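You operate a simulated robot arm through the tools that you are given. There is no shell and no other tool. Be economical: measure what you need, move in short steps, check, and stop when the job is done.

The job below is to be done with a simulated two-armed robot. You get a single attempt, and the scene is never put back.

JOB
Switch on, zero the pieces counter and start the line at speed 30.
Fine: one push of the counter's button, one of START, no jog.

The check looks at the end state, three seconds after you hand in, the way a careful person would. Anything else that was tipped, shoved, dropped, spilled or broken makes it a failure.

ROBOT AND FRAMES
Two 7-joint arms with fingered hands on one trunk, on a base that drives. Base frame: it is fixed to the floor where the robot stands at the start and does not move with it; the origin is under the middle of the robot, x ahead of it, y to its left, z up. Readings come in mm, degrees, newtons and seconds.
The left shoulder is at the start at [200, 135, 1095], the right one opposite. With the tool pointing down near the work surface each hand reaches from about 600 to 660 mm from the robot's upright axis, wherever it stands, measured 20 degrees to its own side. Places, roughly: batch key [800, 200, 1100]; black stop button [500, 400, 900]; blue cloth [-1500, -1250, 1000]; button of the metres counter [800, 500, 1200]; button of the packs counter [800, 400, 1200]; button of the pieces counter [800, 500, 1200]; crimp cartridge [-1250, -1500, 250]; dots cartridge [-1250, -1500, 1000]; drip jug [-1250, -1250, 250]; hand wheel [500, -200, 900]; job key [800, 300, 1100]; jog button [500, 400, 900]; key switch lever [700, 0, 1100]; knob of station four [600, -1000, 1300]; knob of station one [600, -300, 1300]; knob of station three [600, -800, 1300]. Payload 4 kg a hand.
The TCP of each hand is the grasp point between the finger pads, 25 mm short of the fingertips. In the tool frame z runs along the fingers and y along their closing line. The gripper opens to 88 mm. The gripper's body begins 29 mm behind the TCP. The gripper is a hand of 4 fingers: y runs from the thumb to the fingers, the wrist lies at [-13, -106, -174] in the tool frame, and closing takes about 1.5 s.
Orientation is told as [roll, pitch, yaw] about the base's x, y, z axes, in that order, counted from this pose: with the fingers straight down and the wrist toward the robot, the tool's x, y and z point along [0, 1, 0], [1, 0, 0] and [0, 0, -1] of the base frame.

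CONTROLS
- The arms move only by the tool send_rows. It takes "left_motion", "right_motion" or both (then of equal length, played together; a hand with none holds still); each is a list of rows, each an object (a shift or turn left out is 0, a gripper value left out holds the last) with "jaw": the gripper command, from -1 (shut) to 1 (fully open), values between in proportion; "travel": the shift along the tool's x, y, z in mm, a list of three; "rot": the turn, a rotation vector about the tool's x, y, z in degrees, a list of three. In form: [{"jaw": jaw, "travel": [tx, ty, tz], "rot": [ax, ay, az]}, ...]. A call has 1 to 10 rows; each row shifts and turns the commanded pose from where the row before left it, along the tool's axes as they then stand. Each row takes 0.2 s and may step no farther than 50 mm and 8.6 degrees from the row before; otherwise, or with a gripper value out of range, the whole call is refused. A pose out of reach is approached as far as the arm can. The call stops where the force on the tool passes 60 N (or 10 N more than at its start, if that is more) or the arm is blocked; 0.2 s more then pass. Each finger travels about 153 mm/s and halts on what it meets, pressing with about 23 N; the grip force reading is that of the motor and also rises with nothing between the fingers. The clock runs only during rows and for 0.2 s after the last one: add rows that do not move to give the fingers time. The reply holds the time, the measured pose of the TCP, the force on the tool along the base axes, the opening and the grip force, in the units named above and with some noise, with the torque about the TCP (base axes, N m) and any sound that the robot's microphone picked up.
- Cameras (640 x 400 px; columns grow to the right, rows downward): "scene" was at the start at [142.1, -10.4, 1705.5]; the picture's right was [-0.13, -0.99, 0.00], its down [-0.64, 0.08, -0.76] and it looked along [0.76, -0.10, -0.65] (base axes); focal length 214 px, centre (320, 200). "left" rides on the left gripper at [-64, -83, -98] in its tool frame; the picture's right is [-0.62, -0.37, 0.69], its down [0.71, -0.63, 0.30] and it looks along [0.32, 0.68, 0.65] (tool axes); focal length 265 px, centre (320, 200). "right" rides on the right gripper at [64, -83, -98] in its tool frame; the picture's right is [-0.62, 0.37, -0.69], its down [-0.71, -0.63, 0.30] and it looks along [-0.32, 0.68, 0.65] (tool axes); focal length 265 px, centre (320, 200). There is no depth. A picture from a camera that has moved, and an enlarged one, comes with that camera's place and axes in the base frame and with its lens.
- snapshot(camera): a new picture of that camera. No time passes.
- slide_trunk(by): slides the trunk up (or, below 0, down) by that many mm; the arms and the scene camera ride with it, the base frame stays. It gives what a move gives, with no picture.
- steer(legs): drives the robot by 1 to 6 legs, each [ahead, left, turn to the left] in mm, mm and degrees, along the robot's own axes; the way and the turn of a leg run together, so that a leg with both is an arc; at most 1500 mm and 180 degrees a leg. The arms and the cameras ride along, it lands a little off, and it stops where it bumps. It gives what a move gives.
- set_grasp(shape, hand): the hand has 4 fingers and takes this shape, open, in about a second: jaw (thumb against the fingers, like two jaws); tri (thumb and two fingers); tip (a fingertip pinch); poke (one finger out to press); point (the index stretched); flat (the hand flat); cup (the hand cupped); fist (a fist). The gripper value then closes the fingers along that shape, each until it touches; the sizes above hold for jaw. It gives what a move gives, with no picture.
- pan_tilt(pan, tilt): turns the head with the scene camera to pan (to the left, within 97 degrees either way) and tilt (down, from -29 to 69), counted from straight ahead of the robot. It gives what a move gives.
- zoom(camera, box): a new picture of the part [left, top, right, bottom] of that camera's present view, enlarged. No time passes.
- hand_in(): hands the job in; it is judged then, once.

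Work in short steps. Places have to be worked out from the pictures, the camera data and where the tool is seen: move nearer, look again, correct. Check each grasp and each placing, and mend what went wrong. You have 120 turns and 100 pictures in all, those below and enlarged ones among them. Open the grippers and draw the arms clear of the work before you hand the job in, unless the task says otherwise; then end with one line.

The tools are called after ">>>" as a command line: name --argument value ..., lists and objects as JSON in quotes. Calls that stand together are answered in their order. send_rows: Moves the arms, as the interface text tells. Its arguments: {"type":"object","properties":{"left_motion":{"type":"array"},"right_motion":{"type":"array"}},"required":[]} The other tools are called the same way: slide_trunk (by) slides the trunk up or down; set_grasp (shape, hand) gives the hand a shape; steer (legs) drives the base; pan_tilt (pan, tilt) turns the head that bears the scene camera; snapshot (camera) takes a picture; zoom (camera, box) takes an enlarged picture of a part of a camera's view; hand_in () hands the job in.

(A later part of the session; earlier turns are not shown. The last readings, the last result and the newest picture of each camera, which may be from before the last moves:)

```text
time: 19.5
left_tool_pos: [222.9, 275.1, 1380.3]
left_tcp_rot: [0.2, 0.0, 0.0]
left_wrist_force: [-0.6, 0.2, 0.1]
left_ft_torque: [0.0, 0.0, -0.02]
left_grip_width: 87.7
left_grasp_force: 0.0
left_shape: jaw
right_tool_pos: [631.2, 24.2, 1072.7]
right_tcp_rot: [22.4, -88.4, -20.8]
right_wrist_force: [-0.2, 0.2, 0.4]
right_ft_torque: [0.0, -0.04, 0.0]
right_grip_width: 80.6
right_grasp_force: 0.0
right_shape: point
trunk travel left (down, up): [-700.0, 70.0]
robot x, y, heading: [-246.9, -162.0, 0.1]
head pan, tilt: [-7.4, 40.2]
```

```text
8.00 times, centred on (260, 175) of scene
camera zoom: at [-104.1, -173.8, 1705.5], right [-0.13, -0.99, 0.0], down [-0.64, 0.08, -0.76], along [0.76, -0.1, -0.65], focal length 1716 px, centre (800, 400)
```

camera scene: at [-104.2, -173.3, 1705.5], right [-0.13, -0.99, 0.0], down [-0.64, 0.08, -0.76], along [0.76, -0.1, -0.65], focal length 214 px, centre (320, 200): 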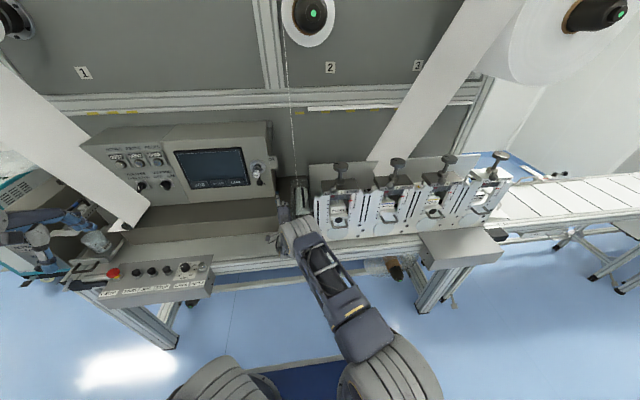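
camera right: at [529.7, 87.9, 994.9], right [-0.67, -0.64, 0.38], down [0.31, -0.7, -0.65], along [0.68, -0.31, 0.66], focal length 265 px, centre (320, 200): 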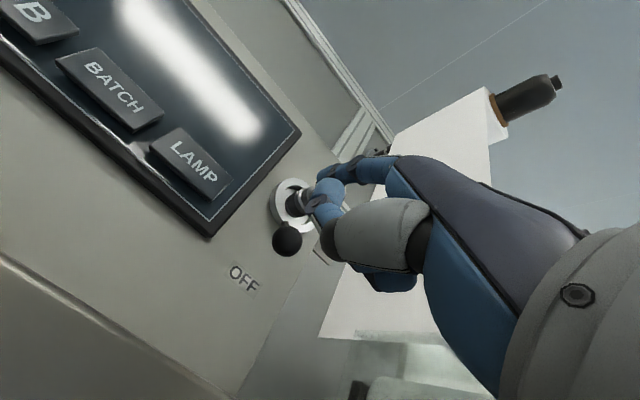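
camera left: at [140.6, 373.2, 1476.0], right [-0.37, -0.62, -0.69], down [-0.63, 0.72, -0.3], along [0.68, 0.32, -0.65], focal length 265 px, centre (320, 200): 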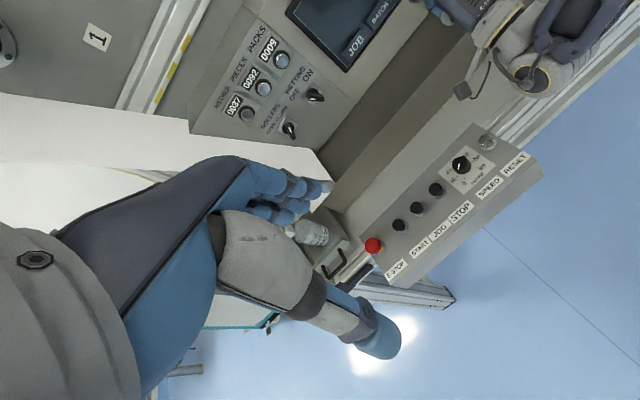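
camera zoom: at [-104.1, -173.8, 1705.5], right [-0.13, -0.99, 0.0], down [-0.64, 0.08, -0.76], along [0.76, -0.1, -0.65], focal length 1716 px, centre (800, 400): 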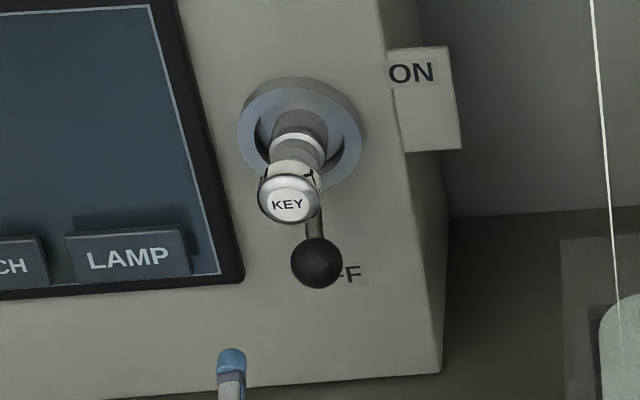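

The ball is at about [727,-5,1128] and the tip at [653,35,1123]. I'll advance 80 mm to sit beside the ball.

>>> send_rows --right_motion '[{"travel": [0, 2, 40]}, {"travel": [0, 4, 38]}]'

>>> zoom --camera "scene" --box '[220, 150, 300, 200]'

```text
time: 20.1
left_tool_pos: [221.5, 277.0, 1379.9]
left_tcp_rot: [0.0, 0.0, 0.0]
left_wrist_force: [0.1, -0.2, -1.0]
left_ft_torque: [0.0, -0.02, 0.0]
left_grip_width: 87.7
left_grasp_force: 0.1
left_shape: jaw
right_tool_pos: [684.9, 20.7, 1084.5]
right_tcp_rot: [18.5, -88.3, -16.7]
right_wrist_force: [0.2, 0.4, 0.3]
right_ft_torque: [0.03, -0.01, -0.02]
right_grip_width: 0.0
right_grasp_force: 0.2
right_shape: point
right hand out of reach, approached as far as the arm can: row 2
trunk travel left (down, up): [-700.0, 70.0]
robot x, y, heading: [-248.7, -165.6, 0.4]
head pan, tilt: [-7.4, 40.2]
```

```text
8.00 times, centred on (260, 175) of scene
camera zoom: at [-104.4, -173.0, 1705.5], right [-0.13, -0.99, 0.0], down [-0.64, 0.08, -0.76], along [0.76, -0.1, -0.65], focal length 1716 px, centre (800, 400)
```

zoom: 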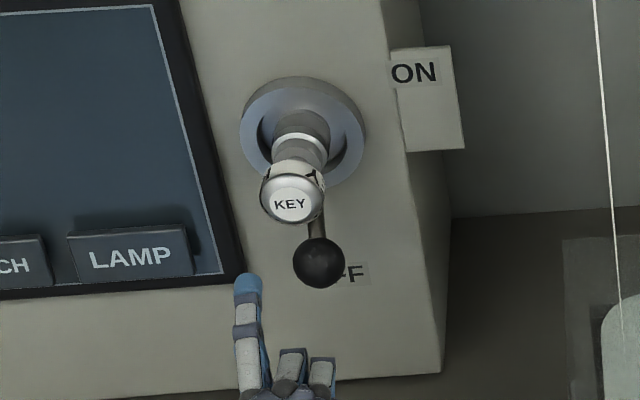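

The limit here is plain arm length, so I'll retract the hand 60 mm and drive the base 90 mm closer.

>>> send_rows --right_motion '[{"travel": [0, 0, -40]}, {"travel": [0, 0, -40]}, {"travel": [0, 0, -30]}]'

>>> steer --legs '[[90, 0, 0]]'

>>> zoom --camera "scene" --box '[210, 150, 306, 210]'

```text
time: 20.9
left_tool_pos: [222.6, 277.0, 1380.3]
left_tcp_rot: [0.1, 0.0, 0.0]
left_wrist_force: [0.5, 0.3, 0.1]
left_ft_torque: [0.01, 0.0, 0.01]
left_grip_width: 87.7
left_grasp_force: 0.1
left_shape: jaw
right_tool_pos: [646.7, 53.6, 1057.2]
right_tcp_rot: [26.9, -88.2, -25.3]
right_wrist_force: [-0.5, 0.1, 0.9]
right_ft_torque: [0.0, 0.05, -0.03]
right_grip_width: 0.0
right_grasp_force: 0.2
right_shape: point
right hand out of reach, approached as far as the arm can: row 1, 2, 3
trunk travel left (down, up): [-700.0, 70.0]
robot x, y, heading: [-245.3, -163.9, -0.1]
head pan, tilt: [-7.4, 40.2]
```

```text
time: 22.0
left_tool_pos: [291.1, 275.6, 1380.1]
left_tcp_rot: [0.1, 0.1, 0.1]
left_wrist_force: [-0.3, 0.2, 0.2]
left_ft_torque: [0.01, 0.0, 0.0]
left_grip_width: 88.0
left_grasp_force: 0.0
left_shape: jaw
right_tool_pos: [711.1, 54.0, 1056.8]
right_tcp_rot: [66.5, -89.3, -65.3]
right_wrist_force: [-22.8, -10.3, 7.5]
right_ft_torque: [-0.83, 2.1, 0.47]
right_grip_width: 80.6
right_grasp_force: 0.1
right_shape: point
trunk travel left (down, up): [-700.0, 70.0]
robot x, y, heading: [-176.5, -160.4, 0.1]
head pan, tilt: [-7.4, 40.2]
stopped in leg 1: the force on the tool passed its limit (the readings are from after the stop); the commanded pose is now the measured one
```

```text
6.67 times, centred on (258, 180) of scene
camera zoom: at [-35.5, -174.1, 1705.5], right [-0.13, -0.99, 0.0], down [-0.64, 0.08, -0.76], along [0.76, -0.1, -0.64], focal length 1430 px, centre (733, 333)
```

zoom: 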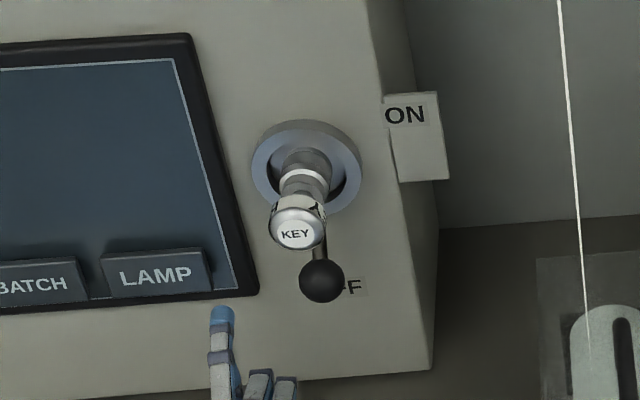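

The hand hadn't fully retracted and the finger touched the panel lightly. I'll back the base 60 mm off at once.

>>> steer --legs '[[-70, 0, 0]]'

```text
time: 23.0
left_tool_pos: [224.0, 276.8, 1378.6]
left_tcp_rot: [0.1, -0.1, 0.0]
left_wrist_force: [0.7, 0.0, 0.4]
left_ft_torque: [0.01, 0.02, 0.02]
left_grip_width: 87.3
left_grasp_force: 0.0
left_shape: jaw
right_tool_pos: [643.6, 55.5, 1056.0]
right_tcp_rot: [53.3, -89.2, -52.2]
right_wrist_force: [-0.3, 0.2, -0.6]
right_ft_torque: [0.01, 0.01, 0.0]
right_grip_width: 80.8
right_grasp_force: 0.1
right_shape: point
trunk travel left (down, up): [-700.0, 70.0]
robot x, y, heading: [-246.2, -164.0, 0.3]
head pan, tilt: [-7.4, 40.2]
```

Free again. I'll relax the pitch to about −57°, which should suit the wrist better, retracting a little meanwhile.

>>> send_rows --right_motion '[{"travel": [0, 0, -15], "rot": [8, 0, 0]}, {"travel": [0, 0, -15], "rot": [8, 0, 0]}, {"travel": [0, 0, -10], "rot": [8, 0, 0]}, {"travel": [0, 0, 0], "rot": [8, 0, 0]}]'

```text
time: 24.0
left_tool_pos: [223.9, 276.2, 1377.8]
left_tcp_rot: [0.1, 0.1, 0.0]
left_wrist_force: [-0.1, -0.2, -0.2]
left_ft_torque: [-0.04, 0.02, 0.02]
left_grip_width: 87.4
left_grasp_force: 0.0
left_shape: jaw
right_tool_pos: [674.7, 106.8, 1023.4]
right_tcp_rot: [1.3, -57.3, 0.2]
right_wrist_force: [-0.1, 0.2, 0.4]
right_ft_torque: [0.0, 0.0, -0.01]
right_grip_width: 81.0
right_grasp_force: 0.0
right_shape: point
right hand out of reach, approached as far as the arm can: row 1, 2, 3, 4
trunk travel left (down, up): [-700.0, 70.0]
robot x, y, heading: [-244.5, -162.6, 0.1]
head pan, tilt: [-7.4, 40.2]
```

The arm still behaves as if limited. I'll test a small upward and leftward-neutral move to learn which direction is free.

>>> send_rows --right_motion '[{"travel": [-20, 20, -20]}, {"travel": [-20, 10, -30]}]'

>>> snapshot --camera "scene"

```text
time: 24.6
left_tool_pos: [224.1, 275.2, 1378.6]
left_tcp_rot: [0.1, 0.0, -0.1]
left_wrist_force: [0.2, 0.4, -0.3]
left_ft_torque: [0.0, 0.03, 0.03]
left_grip_width: 87.6
left_grasp_force: 0.0
left_shape: jaw
right_tool_pos: [679.8, 102.8, 1033.6]
right_tcp_rot: [1.2, -57.5, 0.0]
right_wrist_force: [0.9, -1.0, 1.0]
right_ft_torque: [0.0, 0.01, -0.03]
right_grip_width: 80.7
right_grasp_force: 0.1
right_shape: point
right hand out of reach, approached as far as the arm can: row 1, 2
trunk travel left (down, up): [-700.0, 70.0]
robot x, y, heading: [-246.5, -161.2, 0.1]
head pan, tilt: [-7.4, 40.2]
```

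```text
58 pictures are left
camera scene: at [-102.8, -173.6, 1705.5], right [-0.13, -0.99, 0.0], down [-0.64, 0.08, -0.76], along [0.76, -0.1, -0.65], focal length 214 px, centre (320, 200)
```

scene: 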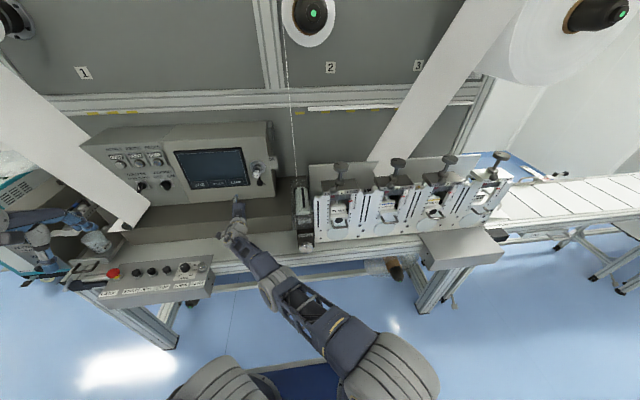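

The picture shows the arm fully straight, so it is locked at full extension. I'll pull it back in several larger steps to break out of that.

>>> send_rows --right_motion '[{"travel": [0, 9, -41]}, {"travel": [0, 9, -41]}, {"travel": [0, 9, -41]}, {"travel": [0, 9, -41]}, {"travel": [0, 9, -41]}]'

```text
time: 25.8
left_tool_pos: [223.1, 276.0, 1378.5]
left_tcp_rot: [0.1, 0.0, 0.0]
left_wrist_force: [-0.3, -0.6, -0.2]
left_ft_torque: [-0.04, 0.0, 0.0]
left_grip_width: 87.6
left_grasp_force: 0.1
left_shape: jaw
right_tool_pos: [671.3, 133.6, 1070.9]
right_tcp_rot: [1.1, -57.4, 0.0]
right_wrist_force: [-1.0, 0.6, -0.3]
right_ft_torque: [-0.04, 0.04, -0.02]
right_grip_width: 80.4
right_grasp_force: 0.0
right_shape: point
right hand out of reach, approached as far as the arm can: row 1, 2, 3, 4, 5
trunk travel left (down, up): [-700.0, 70.0]
robot x, y, heading: [-244.3, -163.9, 0.1]
head pan, tilt: [-7.4, 40.2]
```

It slid sideways on the same sphere. I'll try pulling back and right, the direction in which its elbow should fold.

>>> send_rows --right_motion '[{"travel": [-40, -11, -17]}, {"travel": [-40, -11, -17]}, {"travel": [-40, -11, -17]}, {"travel": [-30, -11, -25]}, {"travel": [-20, -11, -35]}]'

```text
time: 27.0
left_tool_pos: [222.9, 277.0, 1377.8]
left_tcp_rot: [0.1, 0.0, 0.0]
left_wrist_force: [0.4, -0.2, 0.0]
left_ft_torque: [-0.01, 0.01, -0.01]
left_grip_width: 87.9
left_grasp_force: 0.1
left_shape: jaw
right_tool_pos: [678.7, 119.0, 1061.8]
right_tcp_rot: [1.2, -57.5, 0.0]
right_wrist_force: [0.4, 0.0, 0.4]
right_ft_torque: [-0.03, -0.01, 0.01]
right_grip_width: 80.6
right_grasp_force: 0.1
right_shape: point
right hand out of reach, approached as far as the arm can: row 1, 2, 3, 4, 5
trunk travel left (down, up): [-700.0, 70.0]
robot x, y, heading: [-249.1, -166.4, 0.2]
head pan, tilt: [-7.4, 40.2]
```

Perhaps the wrist is at its sideways limit, since the arm points 37° left while the hand faces straight ahead. I'll yaw the hand left to relieve it while pulling back gently.

>>> send_rows --right_motion '[{"travel": [0, 0, -5], "rot": [0, 6.7, -4.4]}, {"travel": [0, 0, -10], "rot": [0, 6.7, -4.4]}, {"travel": [0, 0, -20], "rot": [0, 6.7, -4.4]}, {"travel": [0, 0, -30], "rot": [0, 6.7, -4.4]}, {"travel": [0, 0, -30]}]'

```text
time: 28.2
left_tool_pos: [224.3, 275.8, 1378.4]
left_tcp_rot: [0.1, 0.1, 0.0]
left_wrist_force: [-0.3, -0.8, 0.7]
left_ft_torque: [0.02, -0.03, -0.01]
left_grip_width: 87.7
left_grasp_force: 0.2
left_shape: jaw
right_tool_pos: [694.7, 148.6, 1071.9]
right_tcp_rot: [0.5, -57.9, 23.3]
right_wrist_force: [0.4, -0.8, 0.0]
right_ft_torque: [0.01, 0.01, 0.0]
right_grip_width: 80.8
right_grasp_force: 0.1
right_shape: point
right hand out of reach, approached as far as the arm can: row 1, 2, 3, 4, 5
trunk travel left (down, up): [-700.0, 70.0]
robot x, y, heading: [-242.4, -159.2, 0.1]
head pan, tilt: [-7.4, 40.2]
```

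Still locked straight. I'll back the base 100 mm for clearance, then move the hand purely upward and across (tangentially), which should share motion into the elbow.

>>> steer --legs '[[-120, 0, 0]]'

>>> send_rows --right_motion '[{"travel": [0, 40, -26]}, {"travel": [0, 40, -26]}, {"travel": [0, 40, -26]}, {"travel": [0, 40, -26]}, {"travel": [0, 40, -26]}, {"travel": [0, 40, -26]}]'

>>> snapshot --camera "scene"

```text
time: 29.4
left_tool_pos: [105.4, 276.3, 1378.8]
left_tcp_rot: [-0.1, -0.1, -0.1]
left_wrist_force: [-0.1, -0.1, -0.4]
left_ft_torque: [-0.01, -0.02, -0.02]
left_grip_width: 87.4
left_grasp_force: 0.0
left_shape: jaw
right_tool_pos: [574.5, 147.6, 1070.8]
right_tcp_rot: [0.5, -57.7, 23.3]
right_wrist_force: [-0.4, 0.0, 0.6]
right_ft_torque: [0.0, 0.0, -0.01]
right_grip_width: 80.7
right_grasp_force: 0.1
right_shape: point
trunk travel left (down, up): [-700.0, 70.0]
robot x, y, heading: [-365.9, -162.4, -0.0]
head pan, tilt: [-7.4, 40.2]
```

```text
time: 30.8
left_tool_pos: [105.8, 276.8, 1378.9]
left_tcp_rot: [0.0, -0.1, 0.1]
left_wrist_force: [-0.3, -0.4, -1.1]
left_ft_torque: [-0.03, 0.02, 0.0]
left_grip_width: 87.9
left_grasp_force: 0.0
left_shape: jaw
right_tool_pos: [589.8, 155.2, 1351.7]
right_tcp_rot: [0.6, -57.8, 23.2]
right_wrist_force: [0.2, 0.7, -0.5]
right_ft_torque: [0.02, 0.03, 0.02]
right_grip_width: 80.7
right_grasp_force: 0.2
right_shape: point
right hand out of reach, approached as far as the arm can: row 1, 2, 3, 6
trunk travel left (down, up): [-700.0, 70.0]
robot x, y, heading: [-362.9, -163.5, -0.0]
head pan, tilt: [-7.4, 40.2]
```

```text
57 pictures are left
camera scene: at [-221.5, -173.7, 1705.3], right [-0.13, -0.99, 0.0], down [-0.64, 0.08, -0.76], along [0.76, -0.1, -0.65], focal length 214 px, centre (320, 200)
```

scene: 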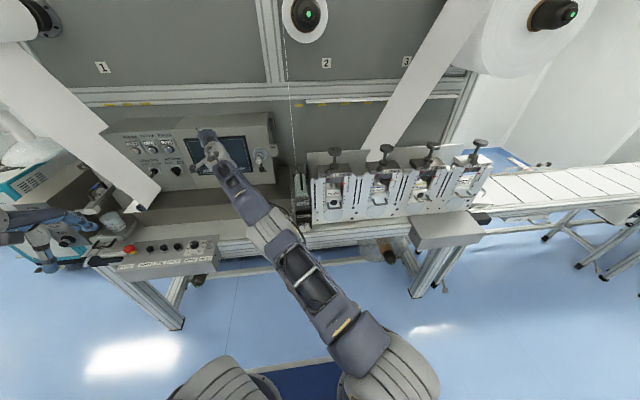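

The arm is free at this height: it works best with the hand well above the shoulder. So I'll fold back at this height, then lower the trunk instead of the hand.

>>> send_rows --right_motion '[{"travel": [-11, -13, -36]}, {"travel": [-11, -13, -36], "rot": [0, -6.5, 4.3]}, {"travel": [-15, -13, -36], "rot": [0, -6.5, 4.3]}, {"travel": [-20, -13, -36], "rot": [0, -6.5, 4.3]}, {"travel": [-20, -10, -36]}, {"travel": [-20, -5, -36]}]'

```text
time: 32.2
left_tool_pos: [103.7, 275.8, 1378.9]
left_tcp_rot: [0.1, 0.1, 0.0]
left_wrist_force: [0.5, -0.2, 0.0]
left_ft_torque: [0.02, 0.02, 0.04]
left_grip_width: 87.9
left_grasp_force: 0.1
left_shape: jaw
right_tool_pos: [422.6, 43.4, 1398.8]
right_tcp_rot: [1.2, -57.6, -0.7]
right_wrist_force: [-1.1, 0.7, -0.2]
right_ft_torque: [0.02, -0.02, -0.02]
right_grip_width: 0.1
right_grasp_force: 0.1
right_shape: point
right hand out of reach, approached as far as the arm can: row 1
trunk travel left (down, up): [-700.0, 70.0]
robot x, y, heading: [-365.2, -164.3, -0.0]
head pan, tilt: [-7.4, 40.2]
```

Folded back fine. Now I'll lower the trunk 280 mm so the hand comes to lever height while keeping this arm posture.

>>> slide_trunk --by -280

>>> snapshot --camera "scene"

>>> snapshot --camera "right"

```text
time: 35.1
left_tool_pos: [105.7, 276.4, 1098.0]
left_tcp_rot: [0.2, 0.0, 0.1]
left_wrist_force: [0.1, 0.0, -0.2]
left_ft_torque: [-0.02, 0.0, -0.02]
left_grip_width: 87.6
left_grasp_force: 0.1
left_shape: jaw
right_tool_pos: [423.2, 43.4, 1118.5]
right_tcp_rot: [1.4, -57.6, -0.7]
right_wrist_force: [-0.1, -0.4, -0.3]
right_ft_torque: [0.01, 0.0, 0.01]
right_grip_width: 0.2
right_grasp_force: 0.0
right_shape: point
trunk travel left (down, up): [-420.0, 350.0]
robot x, y, heading: [-367.3, -164.5, 0.1]
head pan, tilt: [-7.4, 40.2]
```

```text
56 pictures are left
camera scene: at [-221.9, -173.8, 1425.5], right [-0.13, -0.99, 0.0], down [-0.64, 0.08, -0.76], along [0.76, -0.1, -0.65], focal length 214 px, centre (320, 200)
```

scene: 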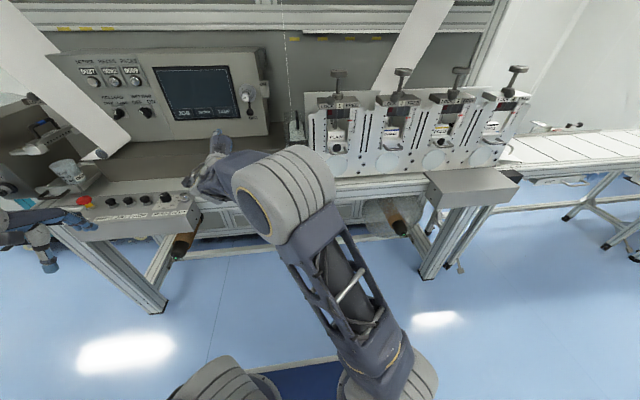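

```text
55 pictures are left
camera right: at [296.0, 107.2, 1102.8], right [-0.38, -0.63, 0.67], down [-0.08, -0.71, -0.7], along [0.92, -0.32, 0.22], focal length 265 px, centre (320, 200)
```

right: 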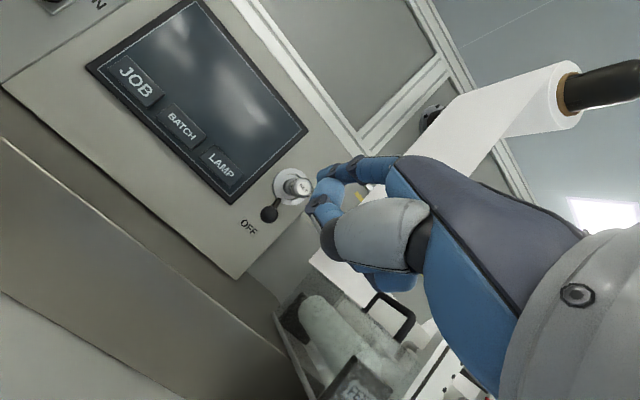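

Good posture. I'll drive 200 mm forward, leaving the fingertip roughly 70 mm short of the ball plane.

>>> steer --legs '[[200, 0, 0]]'

>>> snapshot --camera "right"

>>> snapshot --camera "scene"

```text
time: 36.7
left_tool_pos: [311.1, 274.5, 1098.7]
left_tcp_rot: [0.2, 0.0, -0.1]
left_wrist_force: [0.5, 0.4, -0.2]
left_ft_torque: [0.05, 0.0, -0.01]
left_grip_width: 87.8
left_grasp_force: 0.1
left_shape: jaw
right_tool_pos: [628.8, 40.7, 1118.5]
right_tcp_rot: [1.4, -57.7, -0.9]
right_wrist_force: [0.5, 0.2, -0.1]
right_ft_torque: [0.01, -0.02, 0.0]
right_grip_width: 0.2
right_grasp_force: 0.1
right_shape: point
trunk travel left (down, up): [-420.0, 350.0]
robot x, y, heading: [-158.2, -160.9, -0.0]
head pan, tilt: [-7.4, 40.2]
```

```text
54 pictures are left
camera right: at [501.4, 106.0, 1102.8], right [-0.38, -0.63, 0.67], down [-0.08, -0.71, -0.7], along [0.92, -0.32, 0.22], focal length 265 px, centre (320, 200)
```

right: 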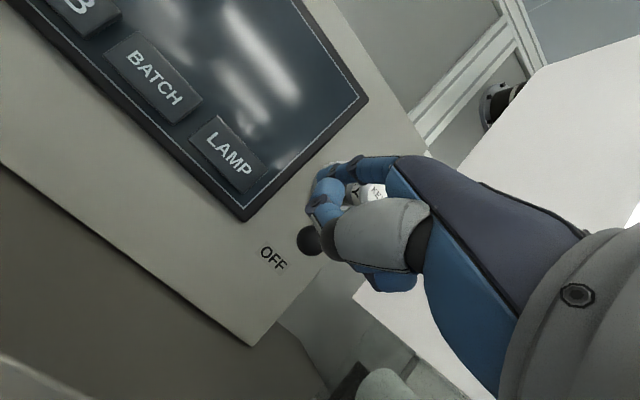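

```text
53 pictures are left
camera scene: at [-17.1, -174.0, 1425.5], right [-0.13, -0.99, 0.0], down [-0.64, 0.08, -0.76], along [0.76, -0.1, -0.65], focal length 214 px, centre (320, 200)
```

scene: 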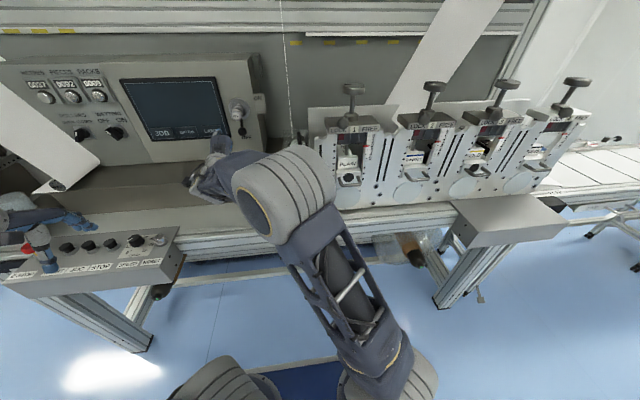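

>>> zoom --camera "scene" --box '[190, 85, 270, 145]'

```text
6.67 times, centred on (230, 115) of scene
camera zoom: at [-17.1, -174.0, 1425.5], right [-0.13, -0.99, 0.0], down [-0.64, 0.08, -0.76], along [0.76, -0.1, -0.65], focal length 1430 px, centre (920, 767)
```

zoom: 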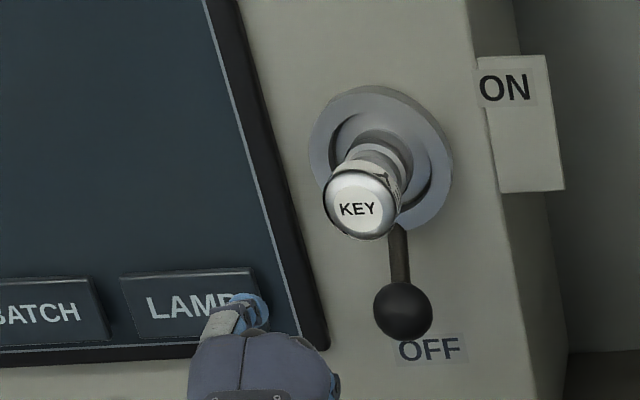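

The fingertip is at about [674,53,1152], matching the model. I'll bring it beside the ball at about [733,32,1127].

>>> send_rows --right_motion '[{"travel": [-7, 3.5, 21.5]}, {"travel": [-7, 3.5, 21.5]}, {"travel": [-7, 3.5, 20]}]'

>>> zoom --camera "scene" --box '[190, 85, 270, 145]'

```text
time: 37.5
left_tool_pos: [312.0, 274.6, 1098.6]
left_tcp_rot: [0.1, 0.0, -0.1]
left_wrist_force: [-0.3, 0.2, -0.4]
left_ft_torque: [-0.01, 0.02, 0.0]
left_grip_width: 87.6
left_grasp_force: 0.0
left_shape: jaw
right_tool_pos: [686.1, 21.4, 1094.3]
right_tcp_rot: [1.4, -57.7, -0.9]
right_wrist_force: [-0.6, -0.1, 0.1]
right_ft_torque: [-0.05, -0.02, 0.02]
right_grip_width: 0.0
right_grasp_force: 0.2
right_shape: point
trunk travel left (down, up): [-420.0, 350.0]
robot x, y, heading: [-162.7, -158.7, 0.1]
head pan, tilt: [-7.4, 40.2]
```

```text
6.67 times, centred on (230, 115) of scene
camera zoom: at [-17.3, -173.9, 1425.5], right [-0.13, -0.99, 0.0], down [-0.64, 0.08, -0.76], along [0.76, -0.1, -0.65], focal length 1430 px, centre (920, 767)
```

zoom: 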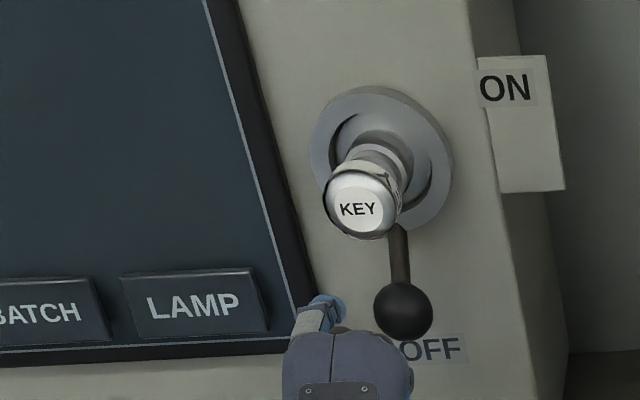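

No reach trouble now. I'll push right through the first part of the arc.

>>> send_rows --right_motion '[{"travel": [-15, 0, 0]}, {"travel": [-15, -1, 0.5]}, {"travel": [-14, 0, 0]}, {"travel": [-14, 4, -2.5]}]'

>>> zoom --camera "scene" --box '[190, 85, 270, 145]'

```text
time: 38.5
left_tool_pos: [310.6, 275.2, 1097.8]
left_tcp_rot: [0.1, 0.0, -0.1]
left_wrist_force: [-0.1, 0.4, 0.5]
left_ft_torque: [-0.01, 0.0, -0.01]
left_grip_width: 87.4
left_grasp_force: 0.1
left_shape: jaw
right_tool_pos: [687.4, -37.2, 1095.7]
right_tcp_rot: [1.4, -57.5, -0.9]
right_wrist_force: [-1.4, 1.8, -0.7]
right_ft_torque: [-0.06, -0.04, 0.01]
right_grip_width: 0.0
right_grasp_force: 0.1
right_shape: point
trunk travel left (down, up): [-420.0, 350.0]
robot x, y, heading: [-160.9, -167.3, -0.1]
head pan, tilt: [-7.4, 40.2]
```

```text
6.67 times, centred on (230, 115) of scene
camera zoom: at [-17.1, -173.8, 1425.5], right [-0.13, -0.99, 0.0], down [-0.64, 0.08, -0.76], along [0.76, -0.1, -0.65], focal length 1430 px, centre (920, 767)
```

zoom: 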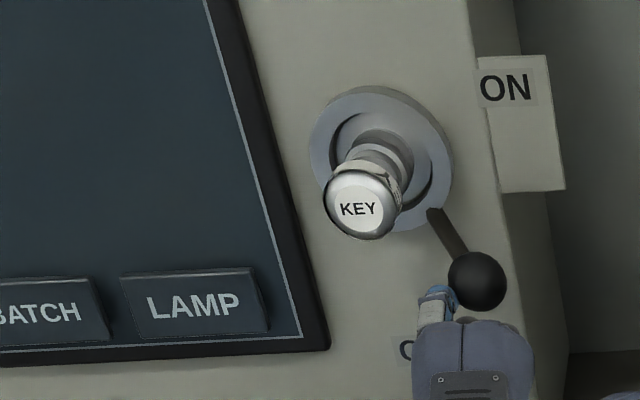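

The lever follows nicely, about 45° so far. I'll continue the arc up to ON.

>>> send_rows --right_motion '[{"travel": [-12, 5, -3]}, {"travel": [-9, 5.5, -3.5]}, {"travel": [-9, 11, -7]}, {"travel": [-6, 13, -8]}, {"travel": [-2, 10, -6.4]}]'

>>> zoom --camera "scene" --box '[190, 85, 270, 145]'

```text
time: 39.7
left_tool_pos: [311.0, 275.9, 1098.4]
left_tcp_rot: [0.1, 0.0, -0.1]
left_wrist_force: [-0.2, -0.3, 0.0]
left_ft_torque: [0.01, -0.02, -0.01]
left_grip_width: 87.9
left_grasp_force: 0.0
left_shape: jaw
right_tool_pos: [689.7, -77.3, 1147.0]
right_tcp_rot: [1.4, -57.4, -0.8]
right_wrist_force: [-1.3, 0.0, -5.1]
right_ft_torque: [-0.04, 0.14, 0.03]
right_grip_width: 80.8
right_grasp_force: 0.0
right_shape: point
trunk travel left (down, up): [-420.0, 350.0]
robot x, y, heading: [-160.4, -165.0, -0.1]
head pan, tilt: [-7.4, 40.2]
```

```text
6.67 times, centred on (230, 115) of scene
camera zoom: at [-17.0, -173.9, 1425.4], right [-0.13, -0.99, 0.0], down [-0.64, 0.08, -0.76], along [0.76, -0.1, -0.65], focal length 1430 px, centre (920, 767)
```

zoom: 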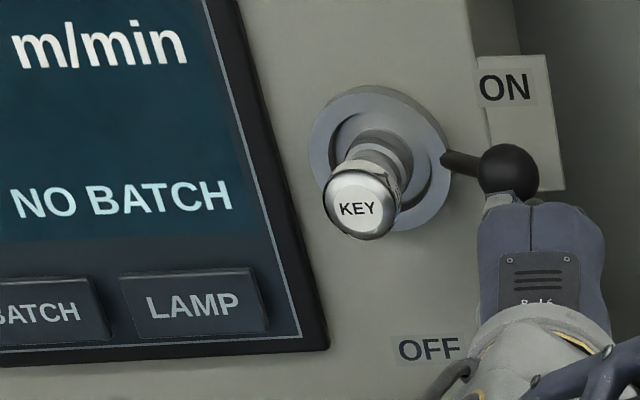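

The screen lit up ("m/min", "NO BATCH") and the lever is horizontal at ON. I'll draw the finger down and back out.

>>> send_rows --right_motion '[{"travel": [0, 2.5, -1.6]}, {"travel": [0, -15, -5]}, {"travel": [0, -15, -25]}, {"travel": [0, 0, -45]}, {"travel": [10, 10, -45]}]'

>>> snapshot --camera "scene"

>>> zoom --camera "scene" --box '[10, 50, 270, 210]'

```text
time: 40.9
left_tool_pos: [311.8, 275.0, 1097.6]
left_tcp_rot: [0.1, 0.0, -0.1]
left_wrist_force: [0.8, 0.5, -0.2]
left_ft_torque: [-0.01, -0.03, -0.03]
left_grip_width: 87.6
left_grasp_force: 0.0
left_shape: jaw
right_tool_pos: [578.7, -65.0, 1199.3]
right_tcp_rot: [1.4, -57.5, -1.0]
right_wrist_force: [0.3, 0.0, -0.2]
right_ft_torque: [0.06, -0.03, -0.02]
right_grip_width: 80.7
right_grasp_force: 0.0
right_shape: point
trunk travel left (down, up): [-420.0, 350.0]
robot x, y, heading: [-157.1, -160.7, -0.3]
head pan, tilt: [-7.4, 40.2]
```

```text
48 pictures are left
camera scene: at [-16.8, -174.0, 1425.4], right [-0.13, -0.99, 0.0], down [-0.64, 0.08, -0.76], along [0.76, -0.1, -0.65], focal length 214 px, centre (320, 200)
```

scene: 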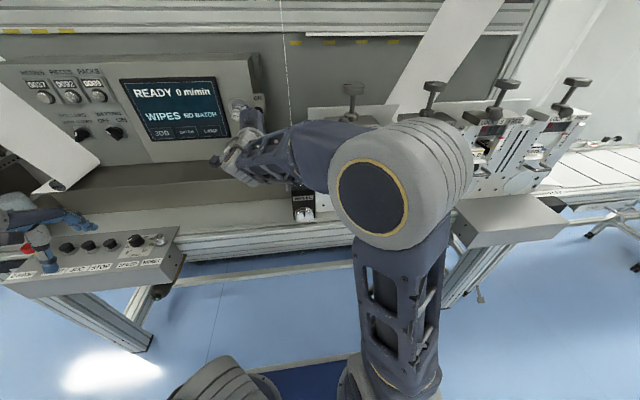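

```text
2.46 times, centred on (140, 130) of scene
camera zoom: at [-16.8, -174.0, 1425.4], right [-0.13, -0.99, 0.0], down [-0.64, 0.08, -0.76], along [0.76, -0.1, -0.65], focal length 528 px, centre (763, 372)
```

zoom: 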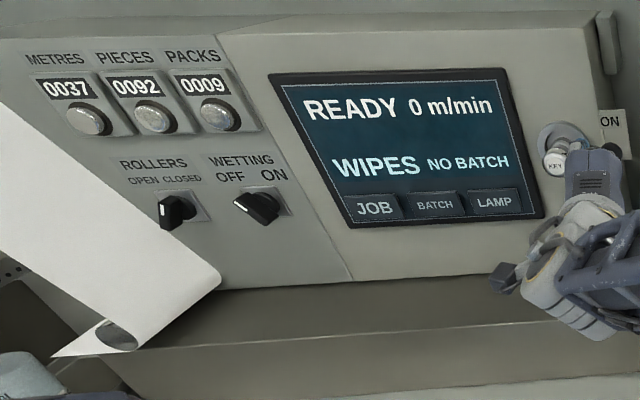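

The display reads "READY 0 m/min". Next is the PIECES button at about [757,465,1246]. I'll back off, shift the base left and raise the trunk 100 mm so the right hand can use the same posture there.

>>> steer --legs '[[-120, 0, 0], [0, 320, 0]]'

>>> slide_trunk --by 90

>>> snapshot --camera "scene"

```text
time: 43.9
left_tool_pos: [193.1, 593.6, 1099.6]
left_tcp_rot: [0.1, 0.0, -0.2]
left_wrist_force: [0.0, -1.4, -0.4]
left_ft_torque: [0.02, -0.01, 0.0]
left_grip_width: 87.3
left_grasp_force: 0.0
left_shape: jaw
right_tool_pos: [458.7, 252.9, 1201.4]
right_tcp_rot: [1.4, -57.7, -1.1]
right_wrist_force: [0.1, -0.4, -0.2]
right_ft_torque: [-0.03, 0.02, 0.04]
right_grip_width: 80.7
right_grasp_force: 0.1
right_shape: point
trunk travel left (down, up): [-420.0, 350.0]
robot x, y, heading: [-277.8, 158.9, 0.0]
head pan, tilt: [-7.4, 40.2]
```

```text
time: 45.1
left_tool_pos: [191.2, 593.9, 1189.3]
left_tcp_rot: [0.1, 0.0, -0.2]
left_wrist_force: [-0.5, -0.1, 0.5]
left_ft_torque: [0.0, 0.03, -0.02]
left_grip_width: 87.8
left_grasp_force: 0.0
left_shape: jaw
right_tool_pos: [459.4, 254.0, 1290.9]
right_tcp_rot: [1.4, -57.6, -1.0]
right_wrist_force: [0.4, -1.4, 0.5]
right_ft_torque: [-0.02, 0.01, 0.03]
right_grip_width: 80.7
right_grasp_force: 0.1
right_shape: point
trunk travel left (down, up): [-510.0, 260.0]
robot x, y, heading: [-281.5, 156.4, -0.1]
head pan, tilt: [-7.4, 40.2]
```

```text
46 pictures are left
camera scene: at [-136.5, 145.1, 1515.4], right [-0.13, -0.99, 0.0], down [-0.64, 0.08, -0.76], along [0.76, -0.1, -0.65], focal length 214 px, centre (320, 200)
```

scene: 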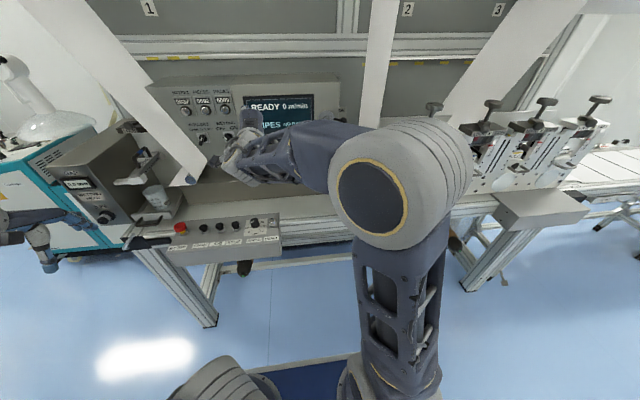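

Now I'll move the right hand left towards the PIECES column, staying short of the panel.

>>> send_rows --right_motion '[{"travel": [32, -4, 16]}, {"travel": [32, -4, 16]}, {"travel": [32, -4, 16]}, {"travel": [32, -4, 16]}, {"travel": [32, -4, 16]}, {"travel": [32, 0, 0]}]'

>>> zoom --camera "scene" --box '[140, 70, 268, 150]'

```text
time: 46.5
left_tool_pos: [192.2, 592.8, 1188.3]
left_tcp_rot: [0.2, 0.0, -0.3]
left_wrist_force: [-1.0, -0.4, 1.2]
left_ft_torque: [0.01, -0.01, 0.01]
left_grip_width: 87.8
left_grasp_force: 0.0
left_shape: jaw
right_tool_pos: [516.3, 445.9, 1234.9]
right_tcp_rot: [1.4, -57.6, -1.1]
right_wrist_force: [0.2, -0.9, -0.3]
right_ft_torque: [-0.02, 0.02, -0.03]
right_grip_width: 80.7
right_grasp_force: 0.0
right_shape: point
trunk travel left (down, up): [-510.0, 260.0]
robot x, y, heading: [-282.4, 156.7, -0.2]
head pan, tilt: [-7.4, 40.2]
```

```text
5.00 times, centred on (204, 110) of scene
camera zoom: at [-136.5, 144.8, 1515.5], right [-0.13, -0.99, 0.0], down [-0.64, 0.08, -0.76], along [0.76, -0.1, -0.65], focal length 1072 px, centre (900, 650)
```

zoom: 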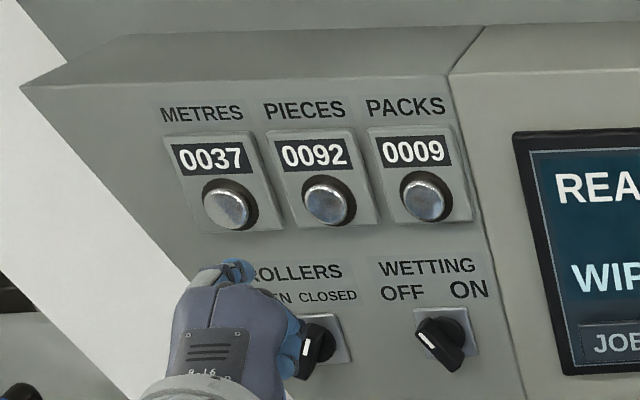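

Reached without trouble, and the buttons are about 88 mm apart. I'll drive forward 110 mm, leaving the tip well short of the panel.

>>> steer --legs '[[110, 0, 0]]'

>>> zoom --camera "scene" --box '[110, 20, 238, 100]'

```text
time: 47.7
left_tool_pos: [304.8, 592.9, 1189.3]
left_tcp_rot: [0.1, -0.1, -0.2]
left_wrist_force: [0.2, -0.1, 0.1]
left_ft_torque: [0.02, 0.03, 0.0]
left_grip_width: 87.7
left_grasp_force: 0.0
left_shape: jaw
right_tool_pos: [628.0, 444.9, 1233.5]
right_tcp_rot: [1.5, -57.5, -0.9]
right_wrist_force: [0.5, -0.4, 0.8]
right_ft_torque: [0.0, 0.02, -0.02]
right_grip_width: 80.7
right_grasp_force: 0.0
right_shape: point
trunk travel left (down, up): [-510.0, 260.0]
robot x, y, heading: [-167.0, 153.9, 0.3]
head pan, tilt: [-7.4, 40.2]
```

```text
5.00 times, centred on (174, 60) of scene
camera zoom: at [-23.8, 145.0, 1515.5], right [-0.13, -0.99, 0.0], down [-0.64, 0.08, -0.76], along [0.76, -0.1, -0.65], focal length 1072 px, centre (1050, 900)
```

zoom: 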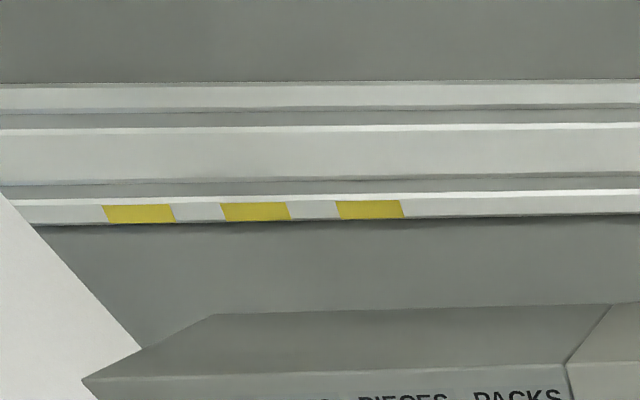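

>>> zoom --camera "scene" --box '[130, 85, 258, 165]'

```text
5.00 times, centred on (194, 125) of scene
camera zoom: at [-23.8, 145.0, 1515.5], right [-0.13, -0.99, 0.0], down [-0.64, 0.08, -0.76], along [0.76, -0.1, -0.65], focal length 1072 px, centre (950, 575)
```

zoom: 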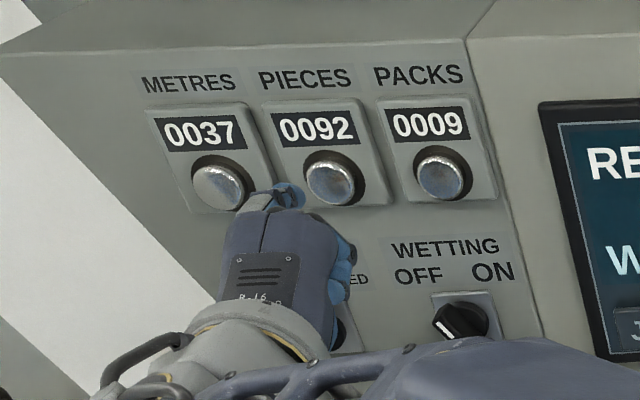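

Tip about [673,458,1268], button about [757,468,1245]. I'll move to 25–30 mm short of the button, aligned with it.

>>> send_rows --right_motion '[{"travel": [6, 6, 28]}, {"travel": [5, 6, 28]}]'

>>> zoom --camera "scene" --box '[166, 95, 230, 135]'

>>> snapshot --camera "right"

```text
time: 48.3
left_tool_pos: [304.0, 593.4, 1188.9]
left_tcp_rot: [0.1, -0.1, -0.2]
left_wrist_force: [0.0, 0.5, 0.2]
left_ft_torque: [0.04, -0.03, 0.0]
left_grip_width: 87.8
left_grasp_force: 0.2
left_shape: jaw
right_tool_pos: [681.7, 456.4, 1215.6]
right_tcp_rot: [1.6, -57.6, -1.1]
right_wrist_force: [0.0, -0.1, 0.1]
right_ft_torque: [0.01, 0.02, -0.01]
right_grip_width: 80.8
right_grasp_force: 0.0
right_shape: point
trunk travel left (down, up): [-510.0, 260.0]
robot x, y, heading: [-167.2, 155.6, -0.0]
head pan, tilt: [-7.4, 40.2]
```

```text
10.00 times, centred on (198, 115) of scene
camera zoom: at [-24.1, 144.8, 1515.5], right [-0.13, -0.99, 0.0], down [-0.64, 0.08, -0.76], along [0.76, -0.1, -0.65], focal length 2145 px, centre (1540, 1050)
```

zoom: 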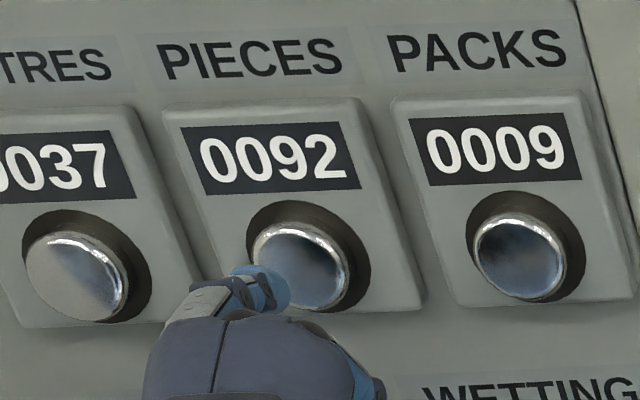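

```text
41 pictures are left
camera right: at [554.6, 521.6, 1199.0], right [-0.39, -0.63, 0.67], down [-0.08, -0.7, -0.7], along [0.92, -0.32, 0.22], focal length 265 px, centre (320, 200)
```

right: 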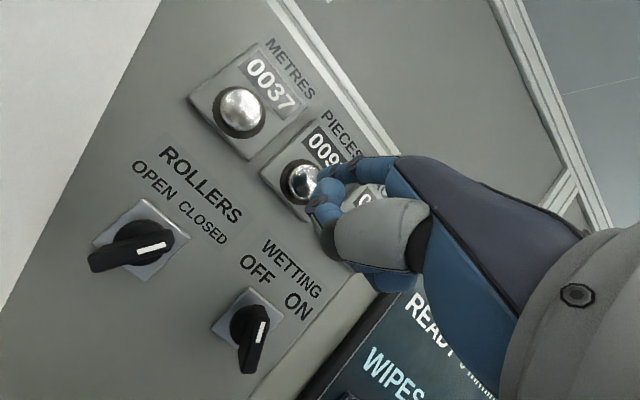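

The tip is in line: moving straight forward ~25 mm meets the button centre. I'll press forward in 5 mm steps, 25 mm.

>>> send_rows --right_motion '[{"travel": [0, 2.7, 4.2]}, {"travel": [0, 2.7, 4.2]}, {"travel": [0, 2.7, 4.2]}, {"travel": [0, 2.7, 4.2]}, {"travel": [0, 2.7, 4.2]}]'

>>> zoom --camera "scene" --box '[166, 95, 230, 135]'

```text
time: 49.5
left_tool_pos: [304.5, 594.0, 1189.5]
left_tcp_rot: [0.1, 0.0, -0.2]
left_wrist_force: [-0.2, -0.7, 0.5]
left_ft_torque: [-0.03, 0.04, -0.01]
left_grip_width: 87.9
left_grasp_force: 0.1
left_shape: jaw
right_tool_pos: [708.8, 456.1, 1213.8]
right_tcp_rot: [1.4, -57.7, -1.0]
right_wrist_force: [-0.3, -0.7, 0.4]
right_ft_torque: [0.0, -0.01, 0.02]
right_grip_width: 80.7
right_grasp_force: 0.0
right_shape: point
trunk travel left (down, up): [-510.0, 260.0]
robot x, y, heading: [-168.4, 154.4, 0.3]
head pan, tilt: [-7.4, 40.2]
```

```text
10.00 times, centred on (198, 115) of scene
camera zoom: at [-23.9, 144.9, 1515.5], right [-0.13, -0.99, 0.0], down [-0.64, 0.08, -0.76], along [0.76, -0.1, -0.65], focal length 2145 px, centre (1540, 1050)
```

zoom: 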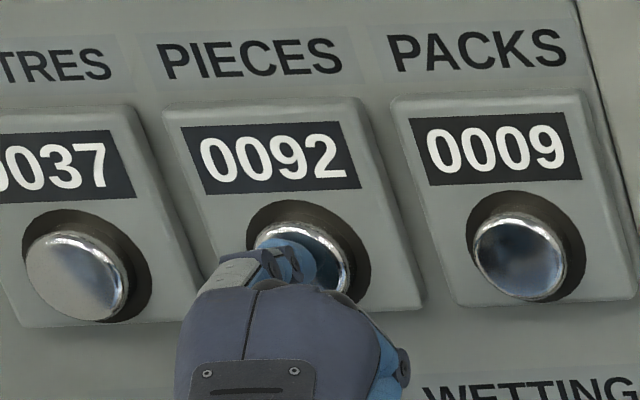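

No contact yet and 0092 still shown. I'll continue forward in small steps.

>>> send_rows --right_motion '[{"travel": [0, 2.7, 4.2]}, {"travel": [0, 2.7, 4.2]}, {"travel": [0, 2.2, 3.4]}]'

>>> zoom --camera "scene" --box '[166, 95, 230, 135]'

```text
time: 50.3
left_tool_pos: [302.5, 593.0, 1189.5]
left_tcp_rot: [0.1, 0.0, -0.3]
left_wrist_force: [-0.9, 0.2, -0.6]
left_ft_torque: [0.02, -0.03, 0.01]
left_grip_width: 87.8
left_grasp_force: 0.1
left_shape: jaw
right_tool_pos: [717.3, 459.0, 1216.7]
right_tcp_rot: [1.6, -57.7, -0.9]
right_wrist_force: [-29.4, -1.9, 4.6]
right_ft_torque: [0.06, -1.27, 0.11]
right_grip_width: 80.6
right_grasp_force: 0.1
right_shape: point
trunk travel left (down, up): [-510.0, 260.0]
robot x, y, heading: [-166.5, 158.0, -0.2]
head pan, tilt: [-7.4, 40.2]
heard: click
```

```text
10.00 times, centred on (198, 115) of scene
camera zoom: at [-25.5, 144.8, 1515.7], right [-0.13, -0.99, 0.0], down [-0.64, 0.08, -0.76], along [0.76, -0.1, -0.64], focal length 2145 px, centre (1540, 1050)
```

zoom: 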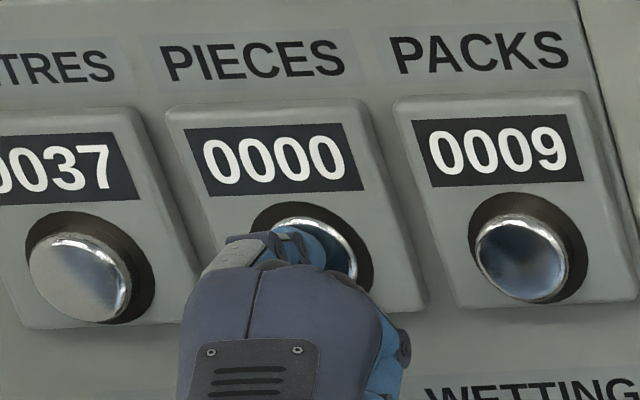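

PIECES now reads 0000 with one click. I'll withdraw straight back.

>>> send_rows --right_motion '[{"travel": [0, -8, -12.6]}, {"travel": [0, -21, -34]}, {"travel": [0, -21, -34]}, {"travel": [0, -21, -34]}, {"travel": [0, -10, -40]}]'

>>> steer --legs '[[-200, 0, 0]]'

>>> snapshot --camera "scene"

```text
time: 51.5
left_tool_pos: [304.8, 593.2, 1189.1]
left_tcp_rot: [0.0, 0.1, -0.1]
left_wrist_force: [0.2, 0.7, 0.4]
left_ft_torque: [0.0, 0.0, 0.02]
left_grip_width: 87.9
left_grasp_force: 0.0
left_shape: jaw
right_tool_pos: [549.0, 455.0, 1228.1]
right_tcp_rot: [1.5, -57.6, -1.0]
right_wrist_force: [0.0, -1.4, -0.1]
right_ft_torque: [0.0, 0.01, 0.01]
right_grip_width: 0.1
right_grasp_force: 0.0
right_shape: point
trunk travel left (down, up): [-510.0, 260.0]
robot x, y, heading: [-164.0, 155.7, -0.2]
head pan, tilt: [-7.4, 40.2]
```

```text
time: 53.1
left_tool_pos: [107.3, 593.8, 1188.3]
left_tcp_rot: [0.2, 0.0, -0.2]
left_wrist_force: [0.3, 0.0, -0.3]
left_ft_torque: [-0.01, 0.01, -0.01]
left_grip_width: 87.7
left_grasp_force: 0.0
left_shape: jaw
right_tool_pos: [352.9, 456.0, 1229.7]
right_tcp_rot: [1.4, -57.6, -0.9]
right_wrist_force: [-0.4, 0.3, -0.2]
right_ft_torque: [-0.01, -0.02, -0.01]
right_grip_width: 0.1
right_grasp_force: 0.1
right_shape: point
trunk travel left (down, up): [-510.0, 260.0]
robot x, y, heading: [-361.0, 157.0, -0.1]
head pan, tilt: [-7.4, 40.2]
```

```text
38 pictures are left
camera scene: at [-221.4, 145.2, 1515.5], right [-0.13, -0.99, 0.0], down [-0.64, 0.08, -0.76], along [0.76, -0.1, -0.65], focal length 214 px, centre (320, 200)
```

scene: 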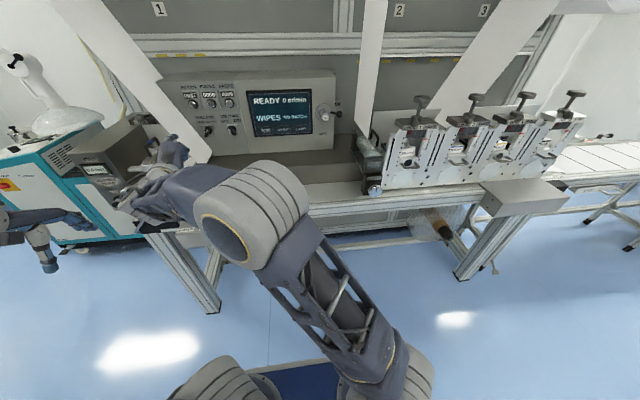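

The counter is done. For the dial and START I'll use the left hand (tool down). First I'll bring the left hand in and shift the right hand out of the way.

>>> send_rows --left_motion '[{"travel": [-37, 10, 0]}, {"travel": [-37, 10, 0]}, {"travel": [-37, 15, 0]}, {"travel": [-37, 20, 0]}, {"travel": [-37, 30, 0]}, {"travel": [-37, 30, 0]}]' --right_motion '[{"travel": [-40, 0, 0]}, {"travel": [-40, 0, 0]}, {"travel": [-40, 0, 0]}, {"travel": [-40, 0, 0]}, {"travel": [-40, 0, 0]}, {"travel": [-40, 0, 0]}]'

>>> set_grasp --hand "left" --shape "tri"

>>> snapshot --camera "left"

>>> snapshot --camera "scene"

```text
time: 54.5
left_tool_pos: [222.3, 373.4, 1188.1]
left_tcp_rot: [0.0, 0.0, 0.0]
left_wrist_force: [-0.4, 1.0, 0.0]
left_ft_torque: [-0.06, -0.02, -0.03]
left_grip_width: 87.8
left_grasp_force: 0.0
left_shape: jaw
right_tool_pos: [349.4, 217.1, 1227.0]
right_tcp_rot: [1.3, -57.6, -1.0]
right_wrist_force: [0.0, 0.1, -0.3]
right_ft_torque: [-0.05, 0.01, -0.02]
right_grip_width: 0.1
right_grasp_force: 0.1
right_shape: point
trunk travel left (down, up): [-510.0, 260.0]
robot x, y, heading: [-363.2, 154.8, -0.1]
head pan, tilt: [-7.4, 40.2]
```

```text
time: 55.4
left_tool_pos: [222.2, 373.0, 1189.0]
left_tcp_rot: [0.1, -0.1, -0.2]
left_wrist_force: [-0.5, 0.0, 1.0]
left_ft_torque: [-0.05, 0.0, 0.01]
left_grip_width: 87.5
left_grasp_force: 0.0
left_shape: tri
right_tool_pos: [350.3, 216.8, 1227.2]
right_tcp_rot: [1.4, -57.5, -1.1]
right_wrist_force: [0.3, 0.5, 0.2]
right_ft_torque: [-0.01, -0.01, -0.04]
right_grip_width: 0.0
right_grasp_force: 0.0
right_shape: point
trunk travel left (down, up): [-510.0, 260.0]
robot x, y, heading: [-364.7, 161.7, 0.0]
head pan, tilt: [-7.4, 40.2]
```

```text
37 pictures are left
camera left: at [138.2, 307.6, 1285.1], right [-0.37, -0.62, -0.69], down [-0.63, 0.72, -0.3], along [0.68, 0.32, -0.65], focal length 265 px, centre (320, 200)
```

left: 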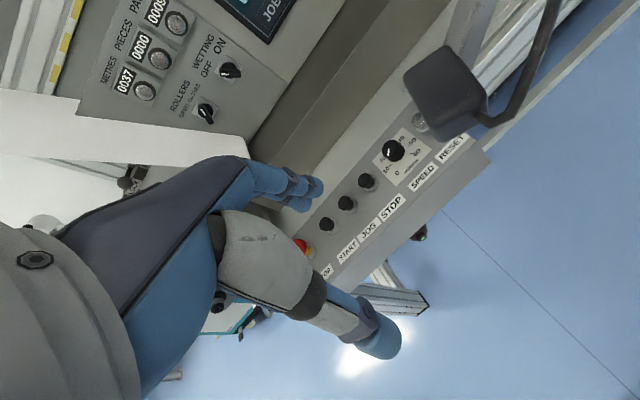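

```text
36 pictures are left
camera scene: at [-221.4, 145.1, 1515.5], right [-0.13, -0.99, 0.0], down [-0.64, 0.08, -0.76], along [0.76, -0.1, -0.65], focal length 214 px, centre (320, 200)
```

scene: 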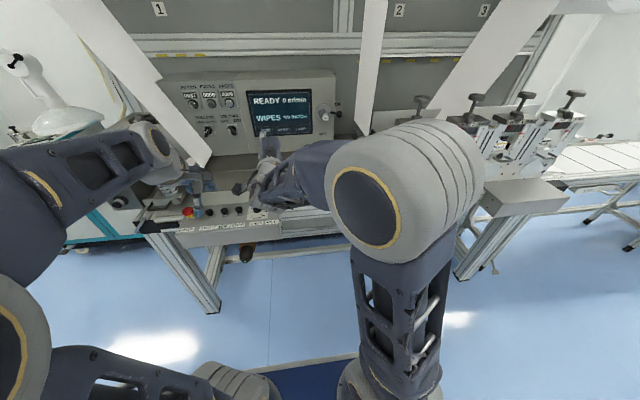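

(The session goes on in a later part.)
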